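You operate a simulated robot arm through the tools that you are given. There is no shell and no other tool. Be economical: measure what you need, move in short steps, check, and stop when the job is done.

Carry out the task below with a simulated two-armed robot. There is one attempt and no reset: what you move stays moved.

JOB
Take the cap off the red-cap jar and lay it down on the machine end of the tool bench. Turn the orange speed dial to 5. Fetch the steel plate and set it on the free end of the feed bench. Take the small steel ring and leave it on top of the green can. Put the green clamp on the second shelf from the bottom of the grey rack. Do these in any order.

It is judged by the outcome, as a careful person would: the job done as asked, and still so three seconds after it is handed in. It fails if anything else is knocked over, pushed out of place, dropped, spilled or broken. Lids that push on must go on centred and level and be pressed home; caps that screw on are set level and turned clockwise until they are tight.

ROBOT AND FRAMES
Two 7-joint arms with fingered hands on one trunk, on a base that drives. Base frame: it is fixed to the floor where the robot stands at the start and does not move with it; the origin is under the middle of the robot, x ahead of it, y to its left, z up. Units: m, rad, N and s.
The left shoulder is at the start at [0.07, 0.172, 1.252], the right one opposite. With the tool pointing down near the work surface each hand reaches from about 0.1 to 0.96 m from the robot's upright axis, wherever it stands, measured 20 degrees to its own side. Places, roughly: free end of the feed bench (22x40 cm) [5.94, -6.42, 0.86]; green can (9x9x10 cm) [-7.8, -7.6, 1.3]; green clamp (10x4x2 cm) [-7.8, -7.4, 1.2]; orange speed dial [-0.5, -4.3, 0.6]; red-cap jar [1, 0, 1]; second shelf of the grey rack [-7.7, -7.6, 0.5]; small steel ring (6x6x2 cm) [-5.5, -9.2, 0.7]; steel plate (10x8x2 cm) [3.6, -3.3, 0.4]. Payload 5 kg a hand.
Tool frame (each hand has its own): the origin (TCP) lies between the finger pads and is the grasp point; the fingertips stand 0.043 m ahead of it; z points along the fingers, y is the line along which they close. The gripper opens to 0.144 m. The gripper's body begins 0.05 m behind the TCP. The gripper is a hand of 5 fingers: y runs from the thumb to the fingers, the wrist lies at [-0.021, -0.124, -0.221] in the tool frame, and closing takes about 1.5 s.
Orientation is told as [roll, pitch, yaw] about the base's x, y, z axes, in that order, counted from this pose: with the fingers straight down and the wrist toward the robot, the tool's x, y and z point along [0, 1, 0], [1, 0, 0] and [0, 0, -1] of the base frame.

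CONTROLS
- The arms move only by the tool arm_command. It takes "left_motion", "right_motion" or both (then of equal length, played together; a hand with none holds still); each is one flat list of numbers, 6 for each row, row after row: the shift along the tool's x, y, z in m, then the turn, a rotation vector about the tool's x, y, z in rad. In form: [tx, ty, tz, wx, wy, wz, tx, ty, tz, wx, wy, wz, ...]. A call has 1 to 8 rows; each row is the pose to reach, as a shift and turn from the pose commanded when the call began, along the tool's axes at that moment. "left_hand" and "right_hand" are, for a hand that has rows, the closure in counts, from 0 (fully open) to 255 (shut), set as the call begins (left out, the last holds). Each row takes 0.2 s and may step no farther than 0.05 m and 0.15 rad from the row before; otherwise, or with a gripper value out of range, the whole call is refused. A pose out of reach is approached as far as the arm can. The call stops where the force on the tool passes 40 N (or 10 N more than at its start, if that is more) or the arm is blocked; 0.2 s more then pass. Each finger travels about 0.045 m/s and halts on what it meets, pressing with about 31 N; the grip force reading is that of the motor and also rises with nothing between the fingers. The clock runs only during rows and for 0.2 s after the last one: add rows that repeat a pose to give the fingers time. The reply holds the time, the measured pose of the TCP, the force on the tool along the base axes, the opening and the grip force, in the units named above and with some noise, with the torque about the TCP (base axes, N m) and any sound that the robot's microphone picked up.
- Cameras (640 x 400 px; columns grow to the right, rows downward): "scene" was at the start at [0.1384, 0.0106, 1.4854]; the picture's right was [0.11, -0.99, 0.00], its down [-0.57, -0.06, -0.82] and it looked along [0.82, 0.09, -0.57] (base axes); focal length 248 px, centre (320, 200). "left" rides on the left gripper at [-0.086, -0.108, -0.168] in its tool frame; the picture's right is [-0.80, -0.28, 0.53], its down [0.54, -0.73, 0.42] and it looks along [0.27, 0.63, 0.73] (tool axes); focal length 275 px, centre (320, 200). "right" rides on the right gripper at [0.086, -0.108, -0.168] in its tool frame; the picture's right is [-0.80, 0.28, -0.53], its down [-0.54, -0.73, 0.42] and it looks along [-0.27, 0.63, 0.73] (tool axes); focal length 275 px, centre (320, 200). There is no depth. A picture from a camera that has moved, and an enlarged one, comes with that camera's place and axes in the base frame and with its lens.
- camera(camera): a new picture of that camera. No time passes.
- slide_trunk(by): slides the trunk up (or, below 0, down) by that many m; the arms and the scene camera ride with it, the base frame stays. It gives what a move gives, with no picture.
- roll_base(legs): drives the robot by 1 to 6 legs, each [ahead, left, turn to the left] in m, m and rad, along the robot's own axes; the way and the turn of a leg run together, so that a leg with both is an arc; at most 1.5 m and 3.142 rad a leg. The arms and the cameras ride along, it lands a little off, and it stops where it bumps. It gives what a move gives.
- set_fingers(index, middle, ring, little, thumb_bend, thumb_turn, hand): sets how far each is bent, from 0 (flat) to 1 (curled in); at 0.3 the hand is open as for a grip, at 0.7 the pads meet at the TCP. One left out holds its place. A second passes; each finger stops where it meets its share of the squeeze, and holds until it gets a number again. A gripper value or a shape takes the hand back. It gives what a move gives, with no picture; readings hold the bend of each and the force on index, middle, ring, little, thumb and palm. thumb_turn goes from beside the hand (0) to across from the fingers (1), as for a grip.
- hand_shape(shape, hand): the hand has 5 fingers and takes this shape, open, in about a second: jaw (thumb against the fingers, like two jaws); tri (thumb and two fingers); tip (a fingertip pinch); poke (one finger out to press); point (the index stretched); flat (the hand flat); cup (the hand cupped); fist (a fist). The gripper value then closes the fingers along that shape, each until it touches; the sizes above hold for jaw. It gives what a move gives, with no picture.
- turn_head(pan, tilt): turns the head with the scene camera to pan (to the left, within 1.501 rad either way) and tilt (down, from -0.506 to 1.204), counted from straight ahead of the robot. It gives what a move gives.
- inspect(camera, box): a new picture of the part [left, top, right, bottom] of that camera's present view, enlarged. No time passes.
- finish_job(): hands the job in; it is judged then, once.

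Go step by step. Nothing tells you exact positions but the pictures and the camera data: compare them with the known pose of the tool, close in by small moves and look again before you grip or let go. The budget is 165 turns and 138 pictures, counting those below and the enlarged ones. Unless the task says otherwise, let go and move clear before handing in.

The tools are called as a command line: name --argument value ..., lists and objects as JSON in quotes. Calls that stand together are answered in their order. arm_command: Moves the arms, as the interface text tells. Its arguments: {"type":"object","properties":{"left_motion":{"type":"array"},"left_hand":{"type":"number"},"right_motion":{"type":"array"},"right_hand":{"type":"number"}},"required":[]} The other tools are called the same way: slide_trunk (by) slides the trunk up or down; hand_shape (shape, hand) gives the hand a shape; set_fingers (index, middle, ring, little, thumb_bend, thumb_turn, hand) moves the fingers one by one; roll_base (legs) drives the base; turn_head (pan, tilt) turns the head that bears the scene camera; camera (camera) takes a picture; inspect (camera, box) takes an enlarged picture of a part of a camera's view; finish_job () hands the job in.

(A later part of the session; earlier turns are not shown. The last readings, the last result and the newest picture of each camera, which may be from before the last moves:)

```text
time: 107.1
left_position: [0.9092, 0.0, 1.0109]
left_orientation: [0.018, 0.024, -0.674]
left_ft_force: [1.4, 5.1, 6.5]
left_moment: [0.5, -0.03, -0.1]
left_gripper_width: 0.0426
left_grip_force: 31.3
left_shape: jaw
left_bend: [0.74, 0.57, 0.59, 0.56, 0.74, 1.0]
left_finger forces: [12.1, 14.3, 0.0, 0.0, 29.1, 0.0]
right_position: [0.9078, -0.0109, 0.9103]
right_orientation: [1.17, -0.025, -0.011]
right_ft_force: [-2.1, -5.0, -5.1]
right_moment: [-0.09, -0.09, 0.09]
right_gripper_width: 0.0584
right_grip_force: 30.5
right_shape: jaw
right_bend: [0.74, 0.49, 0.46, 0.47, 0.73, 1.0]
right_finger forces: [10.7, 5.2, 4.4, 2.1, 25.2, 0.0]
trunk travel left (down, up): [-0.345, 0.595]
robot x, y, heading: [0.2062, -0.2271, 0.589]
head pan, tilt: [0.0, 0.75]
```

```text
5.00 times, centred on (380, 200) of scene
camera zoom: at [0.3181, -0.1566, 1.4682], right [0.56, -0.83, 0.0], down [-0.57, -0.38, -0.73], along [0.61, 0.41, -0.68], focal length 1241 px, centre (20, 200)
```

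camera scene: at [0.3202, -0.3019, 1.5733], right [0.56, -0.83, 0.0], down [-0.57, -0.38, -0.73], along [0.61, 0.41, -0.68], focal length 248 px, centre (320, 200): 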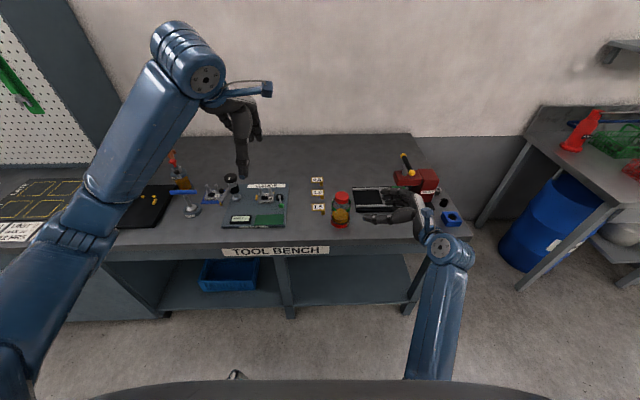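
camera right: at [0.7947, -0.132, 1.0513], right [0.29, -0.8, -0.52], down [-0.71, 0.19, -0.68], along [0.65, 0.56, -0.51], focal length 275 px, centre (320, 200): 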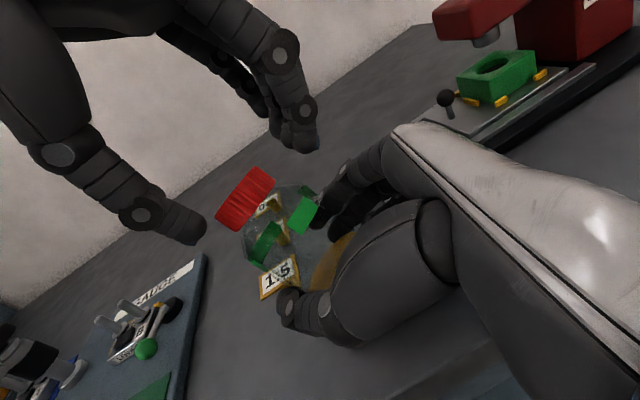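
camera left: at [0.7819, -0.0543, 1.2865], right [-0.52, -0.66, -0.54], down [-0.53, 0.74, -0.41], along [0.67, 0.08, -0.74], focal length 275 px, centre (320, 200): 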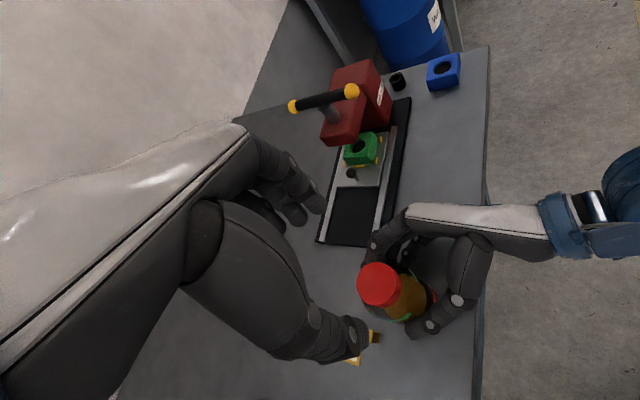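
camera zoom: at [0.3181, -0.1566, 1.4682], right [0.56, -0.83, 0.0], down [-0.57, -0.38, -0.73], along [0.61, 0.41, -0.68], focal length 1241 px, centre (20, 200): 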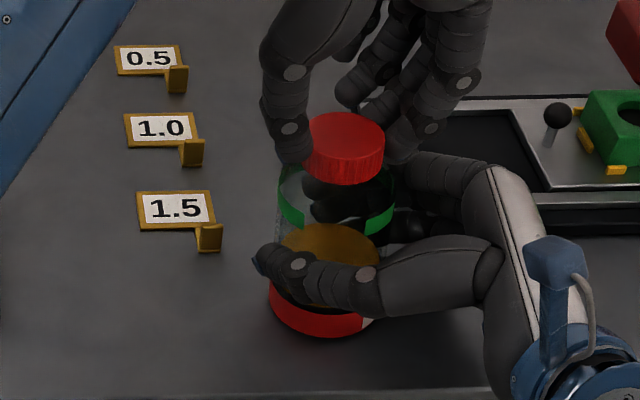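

Upright again. I twist counter-clockwise 0.9 rad within the comfortable range.

arm_command --left_motion '[0, 0, 0, 0, 0, -0.13, 0, 0, 0, 0, 0, -0.26, 0, 0, 0, 0, 0, -0.39, 0, 0, -0.001, 0, 0, -0.52, 0, 0, -0.001, 0, 0, -0.65, 0, 0, -0.001, 0, 0, -0.78, 0, 0, -0.002, 0, 0, -0.9]'

```text
time: 108.7
left_position: [0.9087, -0.0017, 1.0119]
left_orientation: [0.035, 0.002, 0.227]
left_ft_force: [-4.4, -0.1, 3.3]
left_moment: [0.06, 0.75, -0.08]
left_gripper_width: 0.0428
left_grip_force: 31.2
left_shape: jaw
left_bend: [0.73, 0.56, 0.59, 0.56, 0.75, 1.0]
left_finger forces: [13.5, 11.7, 0.0, 0.1, 31.3, 0.0]
right_position: [0.9089, -0.0118, 0.91]
right_orientation: [1.173, -0.026, -0.012]
right_ft_force: [3.7, 0.6, -4.3]
right_moment: [-0.03, -0.38, 0.02]
right_gripper_width: 0.0582
right_grip_force: 30.8
right_shape: jaw
right_bend: [0.74, 0.48, 0.44, 0.46, 0.74, 1.0]
right_finger forces: [13.3, 6.9, 4.4, 2.5, 24.3, 0.0]
trunk travel left (down, up): [-0.345, 0.595]
robot x, y, heading: [0.2086, -0.2303, 0.591]
head pan, tilt: [0.0, 0.75]
```

No drift this time. I'll run another full cycle (open, rewind, grip, twist), then look.

arm_command --left_motion '[0, 0, 0, 0, 0, 0, 0, 0, 0, 0, 0, 0, 0, 0, 0, 0, 0, 0, 0, 0, 0, 0, 0, 0]' --left_hand 110

arm_command --left_motion '[0, 0, 0, 0, 0, 0.13, 0, 0, 0, 0, 0, 0.26, 0, 0, -0.001, 0, 0, 0.39, 0, 0, -0.001, 0, 0, 0.52, 0, 0, -0.002, 0, 0, 0.65, 0, 0, -0.002, 0, 0, 0.78, 0, 0, -0.002, 0, 0, 0.9]'

arm_command --left_motion '[0, 0, 0, 0, 0, 0, 0, 0, 0, 0, 0, 0, 0, 0, 0, 0, 0, 0, 0, 0, 0, 0, 0, 0, 0, 0, 0, 0, 0, 0, 0, 0, 0, 0, 0, 0]' --left_hand 255

arm_command --left_motion '[0, 0, 0, 0, 0, -0.13, 0, 0, 0, 0, 0, -0.26, 0, 0, 0, 0, 0, -0.39, 0, 0, -0.001, 0, 0, -0.52, 0, 0, -0.001, 0, 0, -0.65, 0, 0, -0.001, 0, 0, -0.78, 0, 0, -0.002, 0, 0, -0.9]'

inspect --camera "left" --box '[240, 180, 480, 330]'

```text
time: 109.7
left_position: [0.9098, -0.0012, 1.0123]
left_orientation: [0.033, 0.004, 0.228]
left_ft_force: [0.1, 0.0, 0.3]
left_moment: [0.03, 0.02, 0.01]
left_gripper_width: 0.0816
left_grip_force: 0.0
left_shape: jaw
left_bend: [0.74, 0.42, 0.39, 0.41, 0.67, 1.0]
left_finger forces: [0.1, 0.0, 0.1, 0.0, 0.0, 0.1]
right_position: [0.908, -0.0118, 0.9089]
right_orientation: [1.173, -0.022, -0.012]
right_ft_force: [1.2, -0.7, -2.0]
right_moment: [-0.02, 0.0, 0.0]
right_gripper_width: 0.0581
right_grip_force: 30.8
right_shape: jaw
right_bend: [0.74, 0.49, 0.45, 0.47, 0.74, 1.0]
right_finger forces: [13.7, 5.4, 3.5, 1.7, 25.0, 0.0]
trunk travel left (down, up): [-0.345, 0.595]
robot x, y, heading: [0.2087, -0.2334, 0.59]
head pan, tilt: [0.0, 0.75]
```

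```text
time: 111.3
left_position: [0.9091, -0.0023, 1.0153]
left_orientation: [0.017, 0.028, -0.677]
left_ft_force: [0.6, -1.1, 0.0]
left_moment: [0.01, 0.01, 0.0]
left_gripper_width: 0.0817
left_grip_force: 0.1
left_shape: jaw
left_bend: [0.74, 0.42, 0.39, 0.41, 0.67, 1.0]
left_finger forces: [0.0, 0.0, 0.0, 0.1, 0.0, 0.0]
right_position: [0.9092, -0.0117, 0.9089]
right_orientation: [1.173, -0.024, -0.01]
right_ft_force: [0.4, -0.1, -1.6]
right_moment: [0.0, 0.0, -0.02]
right_gripper_width: 0.0579
right_grip_force: 31.1
right_shape: jaw
right_bend: [0.74, 0.49, 0.45, 0.47, 0.74, 1.0]
right_finger forces: [13.7, 5.4, 3.4, 1.8, 25.0, 0.0]
trunk travel left (down, up): [-0.345, 0.595]
robot x, y, heading: [0.2111, -0.2333, 0.585]
head pan, tilt: [0.0, 0.75]
```

```text
time: 112.7
left_position: [0.9102, -0.0023, 1.0143]
left_orientation: [0.017, 0.026, -0.674]
left_ft_force: [-2.5, 0.2, -0.2]
left_moment: [0.05, 0.08, -0.02]
left_gripper_width: 0.0414
left_grip_force: 30.7
left_shape: jaw
left_bend: [0.74, 0.54, 0.57, 0.53, 0.75, 1.0]
left_finger forces: [13.4, 9.5, 0.1, 0.0, 26.0, 0.1]
right_position: [0.909, -0.0113, 0.9102]
right_orientation: [1.171, -0.024, -0.01]
right_ft_force: [2.4, -0.8, -1.9]
right_moment: [0.02, 0.1, -0.02]
right_gripper_width: 0.058
right_grip_force: 30.9
right_shape: jaw
right_bend: [0.74, 0.49, 0.46, 0.47, 0.74, 1.0]
right_finger forces: [14.1, 5.8, 3.6, 1.0, 24.1, 0.0]
trunk travel left (down, up): [-0.345, 0.595]
robot x, y, heading: [0.2107, -0.2327, 0.593]
head pan, tilt: [0.0, 0.75]
```

```text
time: 114.3
left_position: [0.9093, -0.0031, 1.0159]
left_orientation: [0.033, 0.004, 0.229]
left_ft_force: [0.8, -2.3, 0.3]
left_moment: [-0.03, -0.03, -0.03]
left_gripper_width: 0.0411
left_grip_force: 30.9
left_shape: jaw
left_bend: [0.74, 0.54, 0.57, 0.53, 0.75, 1.0]
left_finger forces: [15.2, 10.1, 0.1, 0.1, 25.7, 0.0]
right_position: [0.9065, -0.0124, 0.9106]
right_orientation: [1.173, -0.026, -0.01]
right_ft_force: [-1.6, 2.2, -0.9]
right_moment: [-0.14, -0.12, 0.07]
right_gripper_width: 0.0579
right_grip_force: 30.9
right_shape: jaw
right_bend: [0.74, 0.49, 0.45, 0.47, 0.74, 1.0]
right_finger forces: [14.1, 5.2, 3.6, 2.2, 25.9, 0.0]
trunk travel left (down, up): [-0.345, 0.595]
robot x, y, heading: [0.207, -0.2322, 0.59]
head pan, tilt: [0.0, 0.75]
```

```text
2.67 times, centred on (360, 255) of left
camera zoom: at [0.8244, -0.1157, 1.1821], right [-0.1, -0.82, -0.56], down [-0.83, 0.38, -0.4], along [0.54, 0.43, -0.72], focal length 734 px, centre (213, 53)
```

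zoom: 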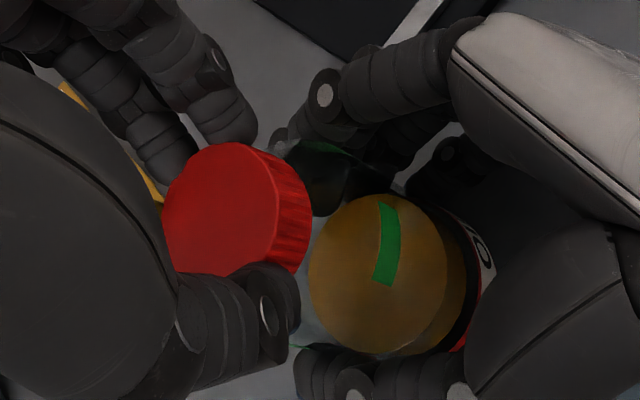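

Forces are near zero now, which suggests the cap is loose. I try a gentle lift of 12 mm.

arm_command --left_motion '[0, 0, -0.004, 0, 0, -0.05, 0, 0, -0.008, 0, 0, -0.1, 0, 0, -0.012, 0, 0, -0.1]'

inspect --camera "right" --box '[180, 120, 420, 270]'

```text
time: 115.1
left_position: [0.9091, -0.0016, 1.0266]
left_orientation: [0.033, 0.001, 0.328]
left_ft_force: [1.1, -0.8, -0.5]
left_moment: [0.01, -0.04, 0.0]
left_gripper_width: 0.0413
left_grip_force: 31.0
left_shape: jaw
left_bend: [0.74, 0.54, 0.57, 0.53, 0.75, 1.0]
left_finger forces: [14.9, 10.4, 0.0, 0.1, 26.1, 0.1]
right_position: [0.9082, -0.0123, 0.9087]
right_orientation: [1.173, -0.025, -0.011]
right_ft_force: [-0.7, 1.2, -1.8]
right_moment: [-0.07, -0.06, 0.02]
right_gripper_width: 0.058
right_grip_force: 30.9
right_shape: jaw
right_bend: [0.74, 0.49, 0.45, 0.47, 0.74, 1.0]
right_finger forces: [13.4, 5.5, 3.5, 1.8, 25.8, 0.0]
trunk travel left (down, up): [-0.345, 0.595]
robot x, y, heading: [0.2044, -0.2307, 0.59]
head pan, tilt: [0.0, 0.75]
```

```text
2.67 times, centred on (300, 195) of right
camera zoom: at [0.7952, -0.1317, 1.0508], right [0.29, -0.8, -0.52], down [-0.71, 0.19, -0.68], along [0.65, 0.56, -0.52], focal length 734 px, centre (373, 213)
```

zoom: 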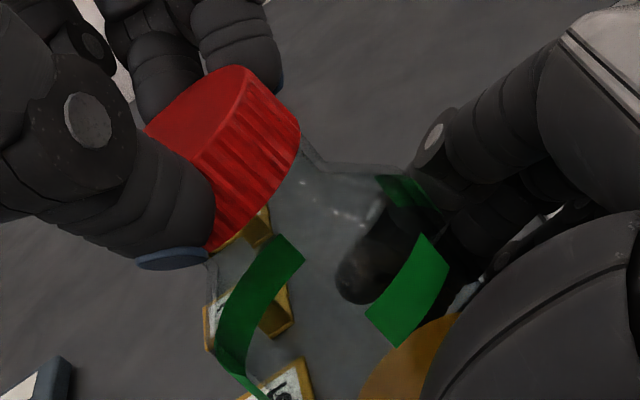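

The cap is off and lifted. I raise it well clear, then open the right hand to let go of the jar and check it stands.

arm_command --left_motion '[0, 0, -0.035, 0, 0, 0, 0, 0, -0.07, 0, 0, 0, 0, 0, -0.1, 0, 0, 0, 0, 0, -0.13, 0, 0, 0, 0, 0, -0.13, 0, 0, 0]'

arm_command --right_motion '[0, 0, 0, 0, 0, 0, 0, 0, 0, 0, 0, 0, 0, 0, 0, 0, 0, 0, 0, 0, 0, 0, 0, 0, 0, 0, 0, 0, 0, 0]' --right_hand 62

inspect --camera "scene" --box '[300, 140, 450, 240]'

```text
time: 116.3
left_position: [0.9099, -0.006, 1.1583]
left_orientation: [0.034, 0.001, 0.326]
left_ft_force: [-0.5, 0.2, 0.2]
left_moment: [0.03, 0.02, 0.04]
left_gripper_width: 0.0411
left_grip_force: 31.4
left_shape: jaw
left_bend: [0.74, 0.54, 0.57, 0.53, 0.75, 1.0]
left_finger forces: [14.4, 10.5, 0.1, 0.1, 25.8, 0.0]
right_position: [0.9082, -0.012, 0.91]
right_orientation: [1.173, -0.024, -0.01]
right_ft_force: [0.5, -0.2, -1.4]
right_moment: [-0.01, -0.02, 0.02]
right_gripper_width: 0.0584
right_grip_force: 30.8
right_shape: jaw
right_bend: [0.74, 0.49, 0.45, 0.47, 0.74, 1.0]
right_finger forces: [13.1, 5.5, 3.7, 1.4, 24.7, 0.0]
trunk travel left (down, up): [-0.345, 0.595]
robot x, y, heading: [0.2065, -0.2316, 0.586]
head pan, tilt: [0.0, 0.75]
```

```text
time: 117.5
left_position: [0.9095, -0.006, 1.1579]
left_orientation: [0.033, 0.0, 0.326]
left_ft_force: [-0.1, -0.8, -0.5]
left_moment: [-0.04, 0.03, 0.0]
left_gripper_width: 0.0411
left_grip_force: 30.6
left_shape: jaw
left_bend: [0.74, 0.54, 0.57, 0.53, 0.75, 1.0]
left_finger forces: [14.5, 10.4, 0.0, 0.0, 25.8, 0.0]
right_position: [0.9086, -0.0127, 0.9097]
right_orientation: [1.173, -0.024, -0.011]
right_ft_force: [-0.1, 0.0, -0.3]
right_moment: [0.02, -0.01, -0.01]
right_gripper_width: 0.1085
right_grip_force: 0.1
right_shape: jaw
right_bend: [0.26, 0.36, 0.33, 0.34, 0.55, 0.99]
right_finger forces: [0.0, 0.0, 0.0, 0.0, 0.1, 0.0]
trunk travel left (down, up): [-0.345, 0.595]
robot x, y, heading: [0.2036, -0.2314, 0.587]
head pan, tilt: [0.0, 0.75]
```

```text
4.00 times, centred on (375, 190) of scene
camera zoom: at [0.3184, -0.1566, 1.4682], right [0.56, -0.83, 0.0], down [-0.57, -0.38, -0.73], along [0.61, 0.41, -0.68], focal length 993 px, centre (100, 240)
```

zoom: 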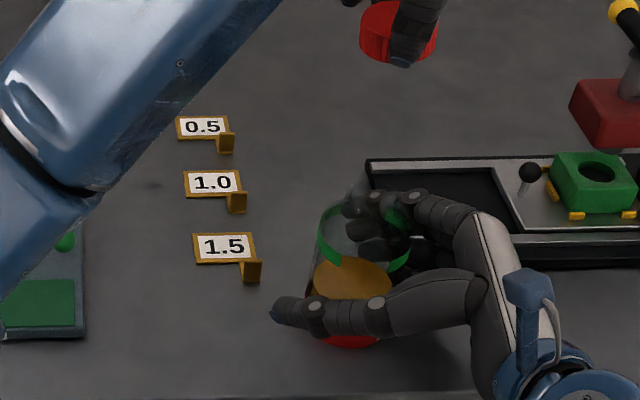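

The jar stands upright and open, and the cap is in my left hand. I back the right hand out along its approach path and raise the trunk.

roll_base --legs '[[-0.083, -0.125, 0]]'

slide_trunk --by 0.15

camera --camera "scene"

```text
time: 118.9
left_position: [0.9111, -0.1574, 1.1579]
left_orientation: [0.033, 0.002, 0.324]
left_ft_force: [-0.4, -0.8, 0.2]
left_moment: [0.05, 0.0, 0.03]
left_gripper_width: 0.0413
left_grip_force: 31.1
left_shape: jaw
left_bend: [0.74, 0.54, 0.57, 0.53, 0.75, 1.0]
left_finger forces: [14.3, 10.5, 0.1, 0.0, 25.8, 0.1]
right_position: [0.909, -0.1639, 0.9098]
right_orientation: [1.173, -0.025, -0.012]
right_ft_force: [-0.4, 0.1, 0.0]
right_moment: [-0.02, 0.0, 0.01]
right_gripper_width: 0.109
right_grip_force: 0.0
right_shape: jaw
right_bend: [0.26, 0.36, 0.33, 0.34, 0.55, 0.99]
right_finger forces: [0.0, 0.1, 0.0, 0.1, 0.0, 0.1]
trunk travel left (down, up): [-0.345, 0.595]
robot x, y, heading: [0.209, -0.3791, 0.586]
head pan, tilt: [0.0, 0.75]
```

```text
time: 120.6
left_position: [0.912, -0.157, 1.3068]
left_orientation: [0.033, 0.0, 0.324]
left_ft_force: [0.0, 0.3, -0.3]
left_moment: [-0.02, -0.01, 0.0]
left_gripper_width: 0.0413
left_grip_force: 31.4
left_shape: jaw
left_bend: [0.74, 0.54, 0.57, 0.53, 0.75, 1.0]
left_finger forces: [14.3, 10.5, 0.1, 0.1, 25.9, 0.0]
right_position: [0.9087, -0.1635, 1.059]
right_orientation: [1.172, -0.024, -0.014]
right_ft_force: [0.2, 0.8, -0.3]
right_moment: [-0.02, -0.01, 0.01]
right_gripper_width: 0.109
right_grip_force: 0.1
right_shape: jaw
right_bend: [0.26, 0.36, 0.33, 0.34, 0.55, 0.99]
right_finger forces: [0.0, 0.1, 0.0, 0.0, 0.0, 0.0]
trunk travel left (down, up): [-0.495, 0.445]
robot x, y, heading: [0.2096, -0.3812, 0.587]
head pan, tilt: [0.0, 0.75]
```

```text
70 pictures are left
camera scene: at [0.319, -0.3066, 1.6181], right [0.56, -0.83, 0.0], down [-0.57, -0.38, -0.73], along [0.61, 0.41, -0.68], focal length 248 px, centre (320, 200)
```

scene: 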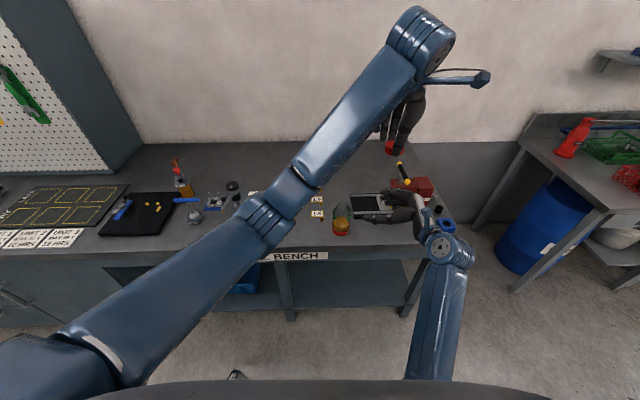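

The cap is secure. I back away, return the right arm to neutral and tuck it at the right.

roll_base --legs '[[-0.45, 0, 0]]'

arm_command --right_motion '[0, 0, 0, 0.0395, -0.1308, -0.0595, 0, 0, 0, 0.079, -0.2615, -0.119, 0, 0, 0, 0.1185, -0.392, -0.1785, 0, 0, 0, 0.158, -0.523, -0.238, 0, 0, 0, 0.1975, -0.654, -0.2975, 0, 0, 0, 0.237, -0.7845, -0.357, 0, 0, 0, 0.2765, -0.915, -0.4165, 0, 0, 0, 0.316, -1.046, -0.476]' --right_hand 0

arm_command --right_motion '[-0.035, -0.02, -0.02, 0.0275, -0.091, -0.0414, -0.07, -0.04, -0.04, 0.0275, -0.091, -0.0414, -0.105, -0.06, -0.06, 0.0275, -0.091, -0.0414, -0.14, -0.08, -0.08, 0.0275, -0.091, -0.0414, -0.175, -0.1, -0.1, 0.0275, -0.091, -0.0414, -0.2, -0.12, -0.12, 0.0275, -0.091, -0.0414]'

```text
time: 123.3
left_position: [0.5396, -0.4019, 1.3065]
left_orientation: [0.032, 0.002, 0.331]
left_ft_force: [0.3, 0.0, -0.5]
left_moment: [-0.06, 0.02, -0.01]
left_gripper_width: 0.0413
left_grip_force: 31.1
left_shape: jaw
left_bend: [0.74, 0.54, 0.57, 0.53, 0.75, 1.0]
left_finger forces: [14.4, 10.5, 0.0, 0.0, 25.8, 0.0]
right_position: [0.5385, -0.4073, 1.0592]
right_orientation: [1.169, -0.026, -0.007]
right_ft_force: [0.6, 0.5, 0.5]
right_moment: [0.02, 0.01, -0.02]
right_gripper_width: 0.1089
right_grip_force: 0.0
right_shape: jaw
right_bend: [0.26, 0.36, 0.33, 0.34, 0.55, 0.99]
right_finger forces: [0.0, 0.0, 0.0, 0.1, 0.1, 0.0]
trunk travel left (down, up): [-0.495, 0.445]
robot x, y, heading: [-0.1609, -0.6321, 0.594]
head pan, tilt: [0.0, 0.75]
```

```text
time: 125.1
left_position: [0.5389, -0.4025, 1.3081]
left_orientation: [0.034, 0.0, 0.329]
left_ft_force: [0.0, 0.3, -1.1]
left_moment: [-0.01, 0.02, 0.03]
left_gripper_width: 0.0411
left_grip_force: 31.1
left_shape: jaw
left_bend: [0.74, 0.54, 0.57, 0.53, 0.75, 1.0]
left_finger forces: [14.4, 10.6, 0.0, 0.0, 25.7, 0.0]
right_position: [0.5374, -0.4081, 1.0601]
right_orientation: [0.076, -0.046, 0.537]
right_ft_force: [-0.1, 0.2, -0.7]
right_moment: [-0.03, -0.03, 0.0]
right_gripper_width: 0.1439
right_grip_force: 0.1
right_shape: jaw
right_bend: [0.3, 0.3, 0.3, 0.3, 0.3, 0.98]
right_finger forces: [0.0, 0.0, 0.0, 0.0, 0.1, 0.1]
trunk travel left (down, up): [-0.495, 0.445]
robot x, y, heading: [-0.1613, -0.6282, 0.596]
head pan, tilt: [0.0, 0.75]
```

```text
time: 126.5
left_position: [0.5383, -0.4037, 1.3085]
left_orientation: [0.033, -0.002, 0.331]
left_ft_force: [-0.1, 0.7, 0.5]
left_moment: [0.02, -0.01, 0.01]
left_gripper_width: 0.0412
left_grip_force: 31.6
left_shape: jaw
left_bend: [0.74, 0.54, 0.57, 0.53, 0.75, 1.0]
left_finger forces: [14.4, 10.5, 0.1, 0.1, 25.7, 0.0]
right_position: [0.5399, -0.6522, 1.1591]
right_orientation: [-0.016, -0.021, 0.581]
right_ft_force: [-0.4, -0.6, -0.5]
right_moment: [0.02, -0.02, -0.02]
right_gripper_width: 0.1436
right_grip_force: 0.1
right_shape: jaw
right_bend: [0.3, 0.3, 0.3, 0.3, 0.3, 0.98]
right_finger forces: [0.1, 0.0, 0.0, 0.0, 0.0, 0.0]
trunk travel left (down, up): [-0.495, 0.445]
robot x, y, heading: [-0.1658, -0.6267, 0.594]
head pan, tilt: [0.0, 0.75]
```

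Arms are clear. I swing the left hand back toward centre, then drive so the cap is over the open strip in front of the machine at about [1.11, −0.267].

arm_command --left_motion '[0.04, -0.01, 0, 0, 0, 0, 0.08, -0.02, 0, 0, 0, 0, 0.12, -0.03, 0, 0, 0, 0, 0.16, -0.042, 0, 0, 0, 0, 0.193, -0.052, 0, 0, 0, 0]'

roll_base --legs '[[0, -0.407, 0], [0.549, 0, 0]]'

camera --camera "left"

camera --camera "scene"

```text
time: 127.7
left_position: [0.425, -0.2358, 1.3154]
left_orientation: [0.032, -0.001, 0.328]
left_ft_force: [-0.5, 0.3, 0.0]
left_moment: [0.03, -0.02, 0.04]
left_gripper_width: 0.0411
left_grip_force: 31.2
left_shape: jaw
left_bend: [0.74, 0.54, 0.57, 0.53, 0.75, 1.0]
left_finger forces: [14.3, 10.6, 0.0, 0.0, 25.4, 0.1]
right_position: [0.5383, -0.6491, 1.1592]
right_orientation: [-0.017, -0.021, 0.579]
right_ft_force: [-1.0, -0.7, 0.5]
right_moment: [-0.01, -0.01, 0.01]
right_gripper_width: 0.1438
right_grip_force: 0.0
right_shape: jaw
right_bend: [0.3, 0.3, 0.3, 0.3, 0.3, 0.98]
right_finger forces: [0.0, 0.0, 0.1, 0.1, 0.0, 0.0]
trunk travel left (down, up): [-0.495, 0.445]
robot x, y, heading: [-0.1598, -0.6321, 0.597]
head pan, tilt: [0.0, 0.75]
```

```text
time: 133.0
left_position: [1.1042, -0.269, 1.3144]
left_orientation: [0.033, 0.0, 0.331]
left_ft_force: [0.6, 0.4, 0.8]
left_moment: [0.01, 0.0, -0.02]
left_gripper_width: 0.041
left_grip_force: 30.7
left_shape: jaw
left_bend: [0.74, 0.54, 0.57, 0.53, 0.75, 1.0]
left_finger forces: [14.3, 10.7, 0.0, 0.0, 25.5, 0.0]
right_position: [1.2183, -0.6816, 1.1587]
right_orientation: [-0.013, -0.02, 0.583]
right_ft_force: [0.2, -0.6, 1.4]
right_moment: [0.0, -0.03, -0.02]
right_gripper_width: 0.1438
right_grip_force: 0.1
right_shape: jaw
right_bend: [0.3, 0.3, 0.3, 0.3, 0.3, 0.98]
right_finger forces: [0.0, 0.0, 0.0, 0.1, 0.0, 0.1]
trunk travel left (down, up): [-0.495, 0.445]
robot x, y, heading: [0.5139, -0.6656, 0.593]
head pan, tilt: [0.0, 0.75]
```

```text
69 pictures are left
camera left: at [1.0312, -0.3905, 1.4799], right [-0.02, -0.83, -0.56], down [-0.87, 0.29, -0.41], along [0.5, 0.48, -0.72], focal length 275 px, centre (320, 200)
```

left: 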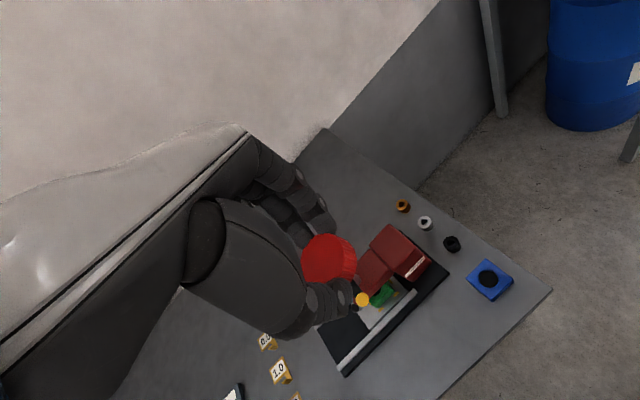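

```text
68 pictures are left
camera scene: at [0.6267, -0.5873, 1.6183], right [0.56, -0.83, 0.0], down [-0.56, -0.38, -0.73], along [0.61, 0.41, -0.68], focal length 248 px, centre (320, 200)
```

scene: 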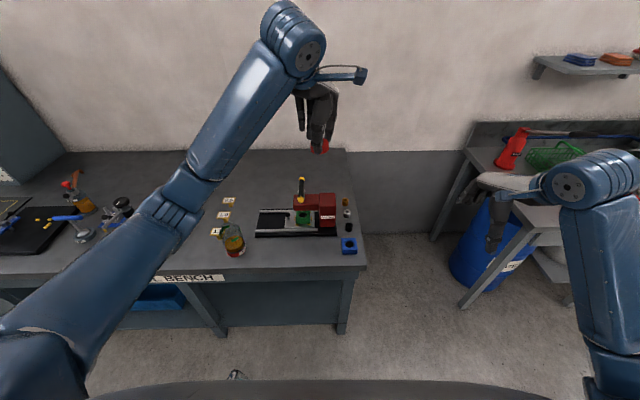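

Rotating the left hand so its wrist stays to the left and the hand is slim toward the machine, then lowering most of the way.

arm_command --left_motion '[0, 0, 0, 0, 0, 0.14, 0, 0, 0, 0, 0, 0.28, 0, 0, 0, 0, 0, 0.42, 0, 0, 0, 0, 0, 0.56, 0, 0, 0, 0, 0, 0.7, 0, 0, 0, 0, 0, 0.84, -0.003, -0.004, 0, 0.02, 0.02, 0.98, -0.003, -0.005, 0, 0.03, 0.03, 1.1]'

arm_command --left_motion '[0, 0, 0.045, 0, 0, 0, 0, 0, 0.09, 0, 0, 0, 0, 0, 0.135, 0, 0, 0, 0, 0, 0.18, 0, 0, 0, 0, 0, 0.22, 0, 0, 0, 0, 0, 0.26, 0, 0, 0]'

inspect --camera "scene" --box '[230, 140, 410, 260]'

camera --camera "left"

```text
time: 134.8
left_position: [1.1012, -0.2733, 1.3128]
left_orientation: [0.023, 0.067, -0.769]
left_ft_force: [-0.4, -0.9, -0.4]
left_moment: [-0.05, 0.01, 0.0]
left_gripper_width: 0.041
left_grip_force: 31.0
left_shape: jaw
left_bend: [0.74, 0.54, 0.57, 0.53, 0.75, 1.0]
left_finger forces: [14.3, 10.7, 0.1, 0.1, 25.3, 0.0]
right_position: [1.2195, -0.6811, 1.157]
right_orientation: [-0.013, -0.02, 0.582]
right_ft_force: [0.0, -0.2, 0.1]
right_moment: [0.0, 0.03, -0.01]
right_gripper_width: 0.1437
right_grip_force: 0.0
right_shape: jaw
right_bend: [0.3, 0.3, 0.3, 0.3, 0.3, 0.98]
right_finger forces: [0.0, 0.1, 0.0, 0.0, 0.1, 0.0]
trunk travel left (down, up): [-0.495, 0.445]
robot x, y, heading: [0.5168, -0.6642, 0.593]
head pan, tilt: [0.0, 0.75]
```

```text
time: 136.2
left_position: [1.092, -0.2574, 1.0555]
left_orientation: [0.025, 0.068, -0.768]
left_ft_force: [0.6, 0.2, 0.3]
left_moment: [0.01, 0.02, -0.01]
left_gripper_width: 0.041
left_grip_force: 31.2
left_shape: jaw
left_bend: [0.74, 0.54, 0.57, 0.53, 0.75, 1.0]
left_finger forces: [14.3, 10.8, 0.0, 0.1, 25.3, 0.0]
right_position: [1.2176, -0.6818, 1.1572]
right_orientation: [-0.015, -0.019, 0.581]
right_ft_force: [-0.6, 0.3, 0.5]
right_moment: [0.0, 0.02, 0.0]
right_gripper_width: 0.1436
right_grip_force: 0.1
right_shape: jaw
right_bend: [0.3, 0.3, 0.3, 0.3, 0.3, 0.98]
right_finger forces: [0.1, 0.0, 0.0, 0.0, 0.0, 0.0]
trunk travel left (down, up): [-0.495, 0.445]
robot x, y, heading: [0.5184, -0.6612, 0.594]
head pan, tilt: [0.0, 0.75]
```

```text
3.33 times, centred on (320, 200) of scene
camera zoom: at [0.6274, -0.5864, 1.6182], right [0.56, -0.83, 0.0], down [-0.57, -0.38, -0.73], along [0.61, 0.41, -0.68], focal length 827 px, centre (320, 200)
```

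zoom: 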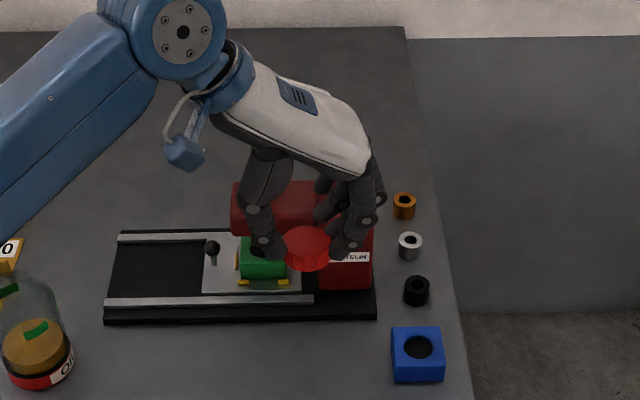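

```text
66 pictures are left
camera left: at [0.9584, -0.2545, 1.229], right [-0.77, -0.34, -0.53], down [-0.16, 0.92, -0.36], along [0.61, -0.2, -0.77], focal length 275 px, centre (320, 200)
```

left: 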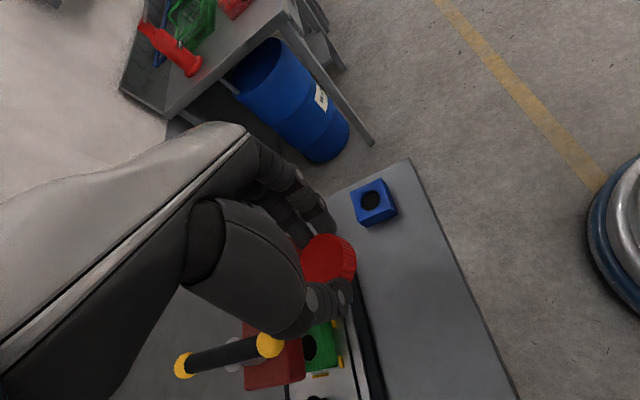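

Close to the handle but clear. I shift 3 cm away from the machine, level the hand, and lower to just above the bench.

arm_command --left_motion '[-0.007, 0.012, 0, -0.033, 0.015, 0, -0.0146, 0.025, 0.0, -0.066, 0.029, 0, -0.0146, 0.025, 0.04, -0.066, 0.029, 0, -0.0146, 0.025, 0.08, -0.066, 0.029, 0, -0.0146, 0.025, 0.12, -0.066, 0.029, 0, -0.0146, 0.025, 0.15, -0.066, 0.029, 0]'

inspect --camera "scene" --box '[230, 160, 410, 280]'

```text
time: 137.6
left_position: [1.0968, -0.2748, 0.9021]
left_orientation: [0.053, 0.002, -0.772]
left_ft_force: [-0.4, -0.3, 0.4]
left_moment: [-0.01, 0.04, 0.0]
left_gripper_width: 0.0409
left_grip_force: 31.0
left_shape: jaw
left_bend: [0.74, 0.54, 0.57, 0.53, 0.75, 1.0]
left_finger forces: [14.2, 10.9, 0.0, 0.1, 25.2, 0.0]
right_position: [1.2184, -0.6828, 1.1577]
right_orientation: [-0.015, -0.019, 0.579]
right_ft_force: [-0.5, 0.5, 0.0]
right_moment: [0.02, -0.03, 0.0]
right_gripper_width: 0.1439
right_grip_force: 0.0
right_shape: jaw
right_bend: [0.3, 0.3, 0.3, 0.3, 0.3, 0.98]
right_finger forces: [0.0, 0.0, 0.0, 0.1, 0.0, 0.0]
trunk travel left (down, up): [-0.495, 0.445]
robot x, y, heading: [0.5139, -0.662, 0.593]
head pan, tilt: [0.0, 0.75]
```

```text
3.33 times, centred on (320, 220) of scene
camera zoom: at [0.6275, -0.5863, 1.6182], right [0.56, -0.83, 0.0], down [-0.57, -0.38, -0.73], along [0.61, 0.41, -0.68], focal length 827 px, centre (320, 133)
```

zoom: 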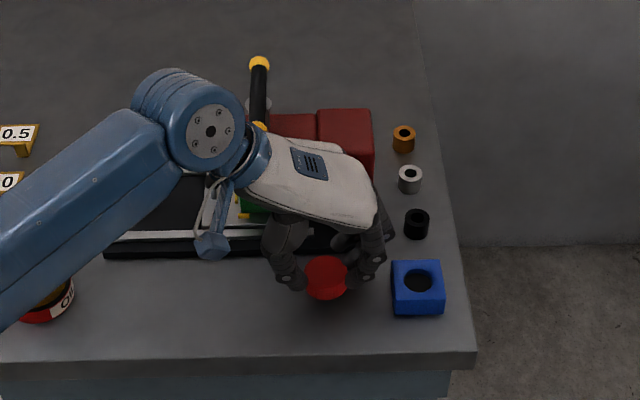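

Good spot in front of the machine. I lower gently until contact.

arm_command --left_motion '[0, 0, 0.006, 0, 0, 0, 0, 0, 0.012, 0, 0, 0, 0, 0, 0.018, 0, 0, 0, 0, 0, 0.024, 0, 0, 0]'

arm_command --left_motion '[0, 0, 0.003, 0, 0, 0, 0, 0, 0.005, 0, 0, 0]'

```text
time: 138.6
left_position: [1.0959, -0.2739, 0.886]
left_orientation: [0.06, -0.005, -0.771]
left_ft_force: [-3.4, 0.3, 37.5]
left_moment: [0.14, -0.06, 0.07]
left_gripper_width: 0.0438
left_grip_force: 31.7
left_shape: jaw
left_bend: [0.74, 0.53, 0.57, 0.53, 0.75, 1.0]
left_finger forces: [17.6, 14.0, 0.0, 0.0, 33.5, 0.0]
right_position: [1.2146, -0.683, 1.16]
right_orientation: [-0.014, -0.021, 0.581]
right_ft_force: [-0.3, 0.4, -0.5]
right_moment: [-0.02, 0.02, 0.01]
right_gripper_width: 0.1437
right_grip_force: 0.1
right_shape: jaw
right_bend: [0.3, 0.3, 0.3, 0.3, 0.3, 0.98]
right_finger forces: [0.0, 0.0, 0.0, 0.0, 0.0, 0.0]
trunk travel left (down, up): [-0.495, 0.445]
robot x, y, heading: [0.5157, -0.6654, 0.597]
head pan, tilt: [0.0, 0.75]
```

```text
time: 138.9
left_position: [1.0991, -0.2751, 0.887]
left_orientation: [0.061, -0.008, -0.771]
left_ft_force: [-11.4, -2.0, 28.4]
left_moment: [0.11, 0.49, 0.02]
left_gripper_width: 0.0444
left_grip_force: 31.1
left_shape: jaw
left_bend: [0.74, 0.53, 0.57, 0.53, 0.76, 1.0]
left_finger forces: [17.2, 10.0, 0.1, 0.0, 33.8, 0.0]
right_position: [1.2175, -0.6824, 1.1589]
right_orientation: [-0.014, -0.023, 0.581]
right_ft_force: [-0.3, 0.4, -0.2]
right_moment: [-0.04, 0.01, 0.02]
right_gripper_width: 0.1439
right_grip_force: 0.0
right_shape: jaw
right_bend: [0.3, 0.3, 0.3, 0.3, 0.3, 0.98]
right_finger forces: [0.1, 0.1, 0.0, 0.0, 0.0, 0.1]
trunk travel left (down, up): [-0.495, 0.445]
robot x, y, heading: [0.5163, -0.6623, 0.596]
head pan, tilt: [0.0, 0.75]
stopped in row 1 (left hand): the force on the tool passed its limit at 51 N (the readings are from after the stop); the commanded pose is now the measured one
```

The cap is down on the bench. I ease off, open just enough, and lift straight up.

arm_command --left_motion '[0, 0, -0.001, 0, 0, 0, 0, 0, -0.001, 0, 0, 0, 0, 0, -0.001, 0, 0, 0, 0, 0, -0.001, 0, 0, 0, 0, 0, -0.001, 0, 0, 0]' --left_hand 120

arm_command --left_motion '[0, 0, -0.03, 0, 0, 0, 0, 0, -0.07, 0, 0, 0, 0, 0, -0.11, 0, 0, 0, 0, 0, -0.15, 0, 0, 0, 0, 0, -0.19, 0, 0, 0, 0, 0, -0.23, 0, 0, 0, 0, 0, -0.27, 0, 0, 0]'

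inspect --camera "scene" --box '[200, 160, 410, 280]'

```text
time: 140.1
left_position: [1.0991, -0.2745, 0.8843]
left_orientation: [0.059, -0.005, -0.769]
left_ft_force: [0.1, 0.4, 12.5]
left_moment: [0.01, 0.08, 0.0]
left_gripper_width: 0.0724
left_grip_force: 0.1
left_shape: jaw
left_bend: [0.74, 0.44, 0.41, 0.4, 0.71, 1.0]
left_finger forces: [6.4, 0.0, 1.0, 0.0, 6.8, 0.0]
right_position: [1.2186, -0.6827, 1.1584]
right_orientation: [-0.013, -0.02, 0.58]
right_ft_force: [0.5, 0.6, 0.1]
right_moment: [0.05, -0.02, 0.01]
right_gripper_width: 0.144
right_grip_force: 0.1
right_shape: jaw
right_bend: [0.3, 0.3, 0.3, 0.3, 0.3, 0.98]
right_finger forces: [0.1, 0.0, 0.0, 0.0, 0.1, 0.1]
trunk travel left (down, up): [-0.495, 0.445]
robot x, y, heading: [0.5184, -0.6614, 0.595]
head pan, tilt: [0.0, 0.75]
```

```text
time: 141.7
left_position: [1.0887, -0.2853, 1.1534]
left_orientation: [0.057, -0.004, -0.77]
left_ft_force: [-0.1, -1.3, -0.8]
left_moment: [0.0, -0.02, 0.02]
left_gripper_width: 0.0759
left_grip_force: 0.1
left_shape: jaw
left_bend: [0.74, 0.44, 0.41, 0.4, 0.69, 1.0]
left_finger forces: [0.1, 0.0, 0.0, 0.0, 0.0, 0.0]
right_position: [1.2185, -0.6828, 1.1578]
right_orientation: [-0.013, -0.021, 0.582]
right_ft_force: [-0.5, 0.0, -0.5]
right_moment: [0.01, -0.03, -0.02]
right_gripper_width: 0.1438
right_grip_force: 0.0
right_shape: jaw
right_bend: [0.3, 0.3, 0.3, 0.3, 0.3, 0.98]
right_finger forces: [0.0, 0.1, 0.0, 0.0, 0.0, 0.0]
trunk travel left (down, up): [-0.495, 0.445]
robot x, y, heading: [0.5167, -0.6627, 0.598]
head pan, tilt: [0.0, 0.75]
```

```text
3.05 times, centred on (305, 220) of scene
camera zoom: at [0.6268, -0.5877, 1.6182], right [0.56, -0.83, 0.0], down [-0.56, -0.38, -0.73], along [0.61, 0.41, -0.68], focal length 756 px, centre (366, 139)
```

zoom: 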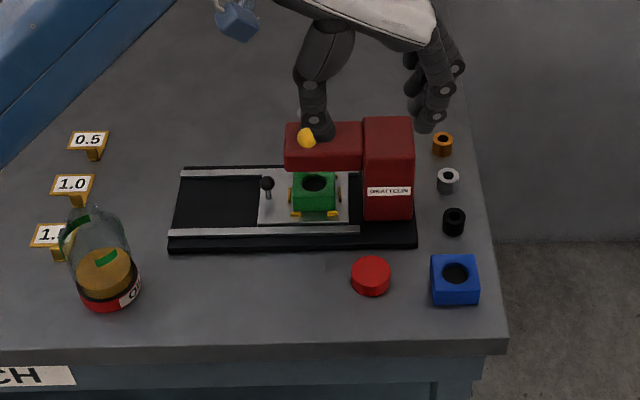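

The cap lies flat in front of the machine; the jar is upright and nothing else moved. Next I back off, reset the left arm, and look along the bench row to my right toward the steel plate.

roll_base --legs '[[-0.45, 0, 0]]'

arm_command --left_motion '[0, 0, 0, 0, 0, -0.15, 0, 0, 0, 0, 0, -0.3, 0, 0, 0, 0, 0, -0.45, 0, 0, 0, 0, 0, -0.6, 0, 0, 0, 0, 0, -0.75, 0, 0, 0, 0, 0, -0.9, 0, 0, 0, 0.02, 0, -1.05, 0, 0, 0, 0.03, 0, -1.19]' --left_hand 0

arm_command --left_motion '[0.04, -0.02, 0, 0, 0, -0.08, 0.08, -0.04, 0, 0, 0, -0.16, 0.12, -0.06, 0, 0, 0, -0.17, 0.16, -0.08, 0, 0, 0, -0.17, 0.2, -0.1, 0, 0, 0, -0.17, 0.24, -0.12, 0, 0, 0, -0.17]'

turn_head --pan -0.9 --tilt 0.35

camera --camera "scene"

```text
time: 144.4
left_position: [0.7252, -0.5331, 1.1523]
left_orientation: [0.058, 0.0, -0.773]
left_ft_force: [0.1, 0.5, -0.5]
left_moment: [-0.04, -0.01, -0.06]
left_gripper_width: 0.0758
left_grip_force: 0.1
left_shape: jaw
left_bend: [0.74, 0.44, 0.41, 0.4, 0.69, 1.0]
left_finger forces: [0.1, 0.0, 0.0, 0.0, 0.0, 0.0]
right_position: [0.8524, -0.9311, 1.1567]
right_orientation: [-0.015, -0.019, 0.579]
right_ft_force: [-0.2, -0.7, -0.4]
right_moment: [-0.01, 0.0, 0.0]
right_gripper_width: 0.1437
right_grip_force: 0.1
right_shape: jaw
right_bend: [0.3, 0.3, 0.3, 0.3, 0.3, 0.98]
right_finger forces: [0.1, 0.1, 0.0, 0.0, 0.0, 0.0]
trunk travel left (down, up): [-0.495, 0.445]
robot x, y, heading: [0.1476, -0.9129, 0.587]
head pan, tilt: [0.0, 0.75]
```

```text
refused: row 7 steps farther than a row can; nothing moved
```

```text
time: 145.8
left_position: [0.809, -0.2782, 1.1674]
left_orientation: [0.053, -0.013, -0.603]
left_ft_force: [0.5, -0.1, -0.4]
left_moment: [-0.05, 0.02, 0.0]
left_gripper_width: 0.0759
left_grip_force: 0.1
left_shape: jaw
left_bend: [0.74, 0.44, 0.41, 0.4, 0.69, 1.0]
left_finger forces: [0.0, 0.0, 0.1, 0.0, 0.1, 0.1]
right_position: [0.8537, -0.9314, 1.1574]
right_orientation: [-0.015, -0.018, 0.578]
right_ft_force: [0.2, -0.2, 0.7]
right_moment: [0.04, 0.03, 0.0]
right_gripper_width: 0.144
right_grip_force: 0.0
right_shape: jaw
right_bend: [0.3, 0.3, 0.3, 0.3, 0.3, 0.98]
right_finger forces: [0.0, 0.0, 0.1, 0.0, 0.0, 0.0]
trunk travel left (down, up): [-0.495, 0.445]
robot x, y, heading: [0.1494, -0.9101, 0.592]
head pan, tilt: [0.0, 0.75]
```

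```text
time: 147.0
left_position: [0.8068, -0.2779, 1.1676]
left_orientation: [0.056, -0.014, -0.605]
left_ft_force: [0.6, -0.4, 0.9]
left_moment: [0.01, 0.01, 0.03]
left_gripper_width: 0.076
left_grip_force: 0.1
left_shape: jaw
left_bend: [0.74, 0.44, 0.41, 0.4, 0.69, 1.0]
left_finger forces: [0.0, 0.0, 0.1, 0.1, 0.0, 0.0]
right_position: [0.8526, -0.9307, 1.157]
right_orientation: [-0.014, -0.02, 0.581]
right_ft_force: [0.1, -0.3, -0.4]
right_moment: [-0.03, 0.0, -0.01]
right_gripper_width: 0.1437
right_grip_force: 0.0
right_shape: jaw
right_bend: [0.3, 0.3, 0.3, 0.3, 0.3, 0.98]
right_finger forces: [0.1, 0.1, 0.1, 0.0, 0.0, 0.0]
trunk travel left (down, up): [-0.495, 0.445]
robot x, y, heading: [0.1504, -0.9104, 0.588]
head pan, tilt: [-0.901, 0.351]
```

```text
63 pictures are left
camera scene: at [0.2812, -0.9089, 1.6538], right [-0.3, -0.95, 0.0], down [-0.33, 0.1, -0.94], along [0.89, -0.28, -0.34], focal length 248 px, centre (320, 200)
```

scene: 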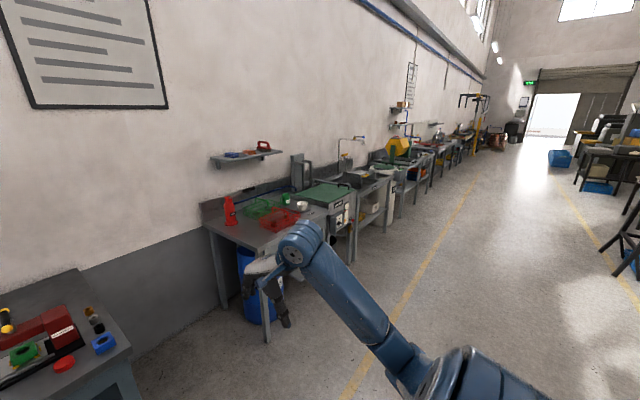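

The aisle to the right is clear. I reset the left hand, then sidestep 3.6 m along the bench row and look for the plate on a low shelf.

arm_command --left_motion '[0, 0, 0, 0, 0, -0.148, 0, 0, 0, 0, 0, -0.296, 0, 0, 0, 0, 0, -0.444, 0, 0, 0, 0, 0, -0.592, 0, 0, 0, 0, 0, -0.74, 0, 0, 0, 0, 0, -0.888, 0, 0, 0, 0, 0, -1.036, 0, 0, 0, 0, 0, -1.18]' --left_hand 0

roll_base --legs '[[0, -1.3, 0], [0, -1.3, 0], [0, -1.0, 0]]'

turn_head --pan 0.0 --tilt 0.6

camera --camera "scene"

```text
time: 148.8
left_position: [0.8063, -0.2788, 1.1647]
left_orientation: [0.009, -0.059, 0.58]
left_ft_force: [-0.9, -0.4, 0.2]
left_moment: [0.0, -0.01, -0.02]
left_gripper_width: 0.1437
left_grip_force: 0.1
left_shape: jaw
left_bend: [0.3, 0.3, 0.3, 0.3, 0.3, 0.98]
left_finger forces: [0.1, 0.0, 0.1, 0.1, 0.0, 0.0]
right_position: [0.8531, -0.9312, 1.1562]
right_orientation: [-0.015, -0.019, 0.579]
right_ft_force: [-0.5, 0.1, -0.1]
right_moment: [0.04, 0.0, 0.01]
right_gripper_width: 0.1436
right_grip_force: 0.1
right_shape: jaw
right_bend: [0.3, 0.3, 0.3, 0.3, 0.3, 0.98]
right_finger forces: [0.1, 0.0, 0.0, 0.0, 0.1, 0.0]
trunk travel left (down, up): [-0.495, 0.445]
robot x, y, heading: [0.1473, -0.9086, 0.592]
head pan, tilt: [-0.901, 0.351]
```

```text
time: 166.3
left_position: [2.7833, -3.3125, 1.1651]
left_orientation: [0.008, -0.058, 0.559]
left_ft_force: [0.6, 0.2, 0.4]
left_moment: [-0.01, 0.03, 0.03]
left_gripper_width: 0.1439
left_grip_force: 0.0
left_shape: jaw
left_bend: [0.3, 0.3, 0.3, 0.3, 0.3, 0.98]
left_finger forces: [0.0, 0.0, 0.0, 0.1, 0.0, 0.0]
right_position: [2.8168, -3.9664, 1.1584]
right_orientation: [-0.013, -0.02, 0.562]
right_ft_force: [1.2, 0.0, -0.6]
right_moment: [0.01, 0.0, 0.0]
right_gripper_width: 0.1439
right_grip_force: 0.1
right_shape: jaw
right_bend: [0.3, 0.3, 0.3, 0.3, 0.3, 0.98]
right_finger forces: [0.0, 0.0, 0.1, 0.1, 0.1, 0.0]
trunk travel left (down, up): [-0.495, 0.445]
robot x, y, heading: [2.1164, -3.9309, 0.571]
head pan, tilt: [-0.901, 0.351]
```

```text
time: 167.5
left_position: [2.7845, -3.3122, 1.1657]
left_orientation: [0.01, -0.057, 0.559]
left_ft_force: [-0.1, 0.8, -1.6]
left_moment: [-0.04, 0.02, 0.0]
left_gripper_width: 0.1438
left_grip_force: 0.1
left_shape: jaw
left_bend: [0.3, 0.3, 0.3, 0.3, 0.3, 0.98]
left_finger forces: [0.0, 0.1, 0.0, 0.0, 0.1, 0.0]
right_position: [2.8176, -3.966, 1.1583]
right_orientation: [-0.013, -0.021, 0.56]
right_ft_force: [0.2, -0.6, -0.3]
right_moment: [-0.01, 0.02, -0.01]
right_gripper_width: 0.1438
right_grip_force: 0.2
right_shape: jaw
right_bend: [0.3, 0.3, 0.3, 0.3, 0.3, 0.98]
right_finger forces: [0.0, 0.0, 0.1, 0.1, 0.1, 0.0]
trunk travel left (down, up): [-0.495, 0.445]
robot x, y, heading: [2.1169, -3.9313, 0.579]
head pan, tilt: [0.0, 0.6]
```

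```text
62 pictures are left
camera scene: at [2.2328, -3.8553, 1.6311], right [0.54, -0.84, 0.0], down [-0.47, -0.31, -0.83], along [0.69, 0.45, -0.57], focal length 248 px, centre (320, 200)
```

scene: 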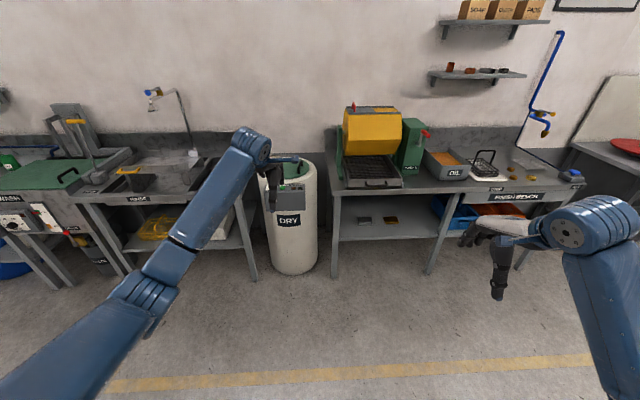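

The steel plate sits on the lower shelf of the finish bench beside a brass one, at about [3.68, −3.32, 0.40]. I take an enlarged look.

inspect --camera "scene" --box '[320, 180, 440, 260]'

```text
5.00 times, centred on (380, 220) of scene
camera zoom: at [2.2328, -3.8553, 1.6311], right [0.54, -0.84, 0.0], down [-0.47, -0.31, -0.83], along [0.69, 0.45, -0.57], focal length 1241 px, centre (20, 100)
```

zoom: 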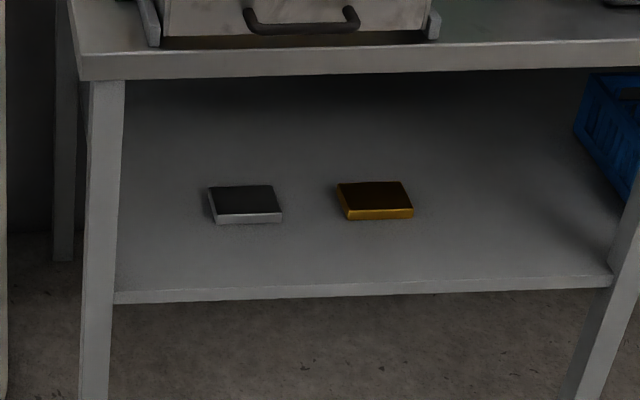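

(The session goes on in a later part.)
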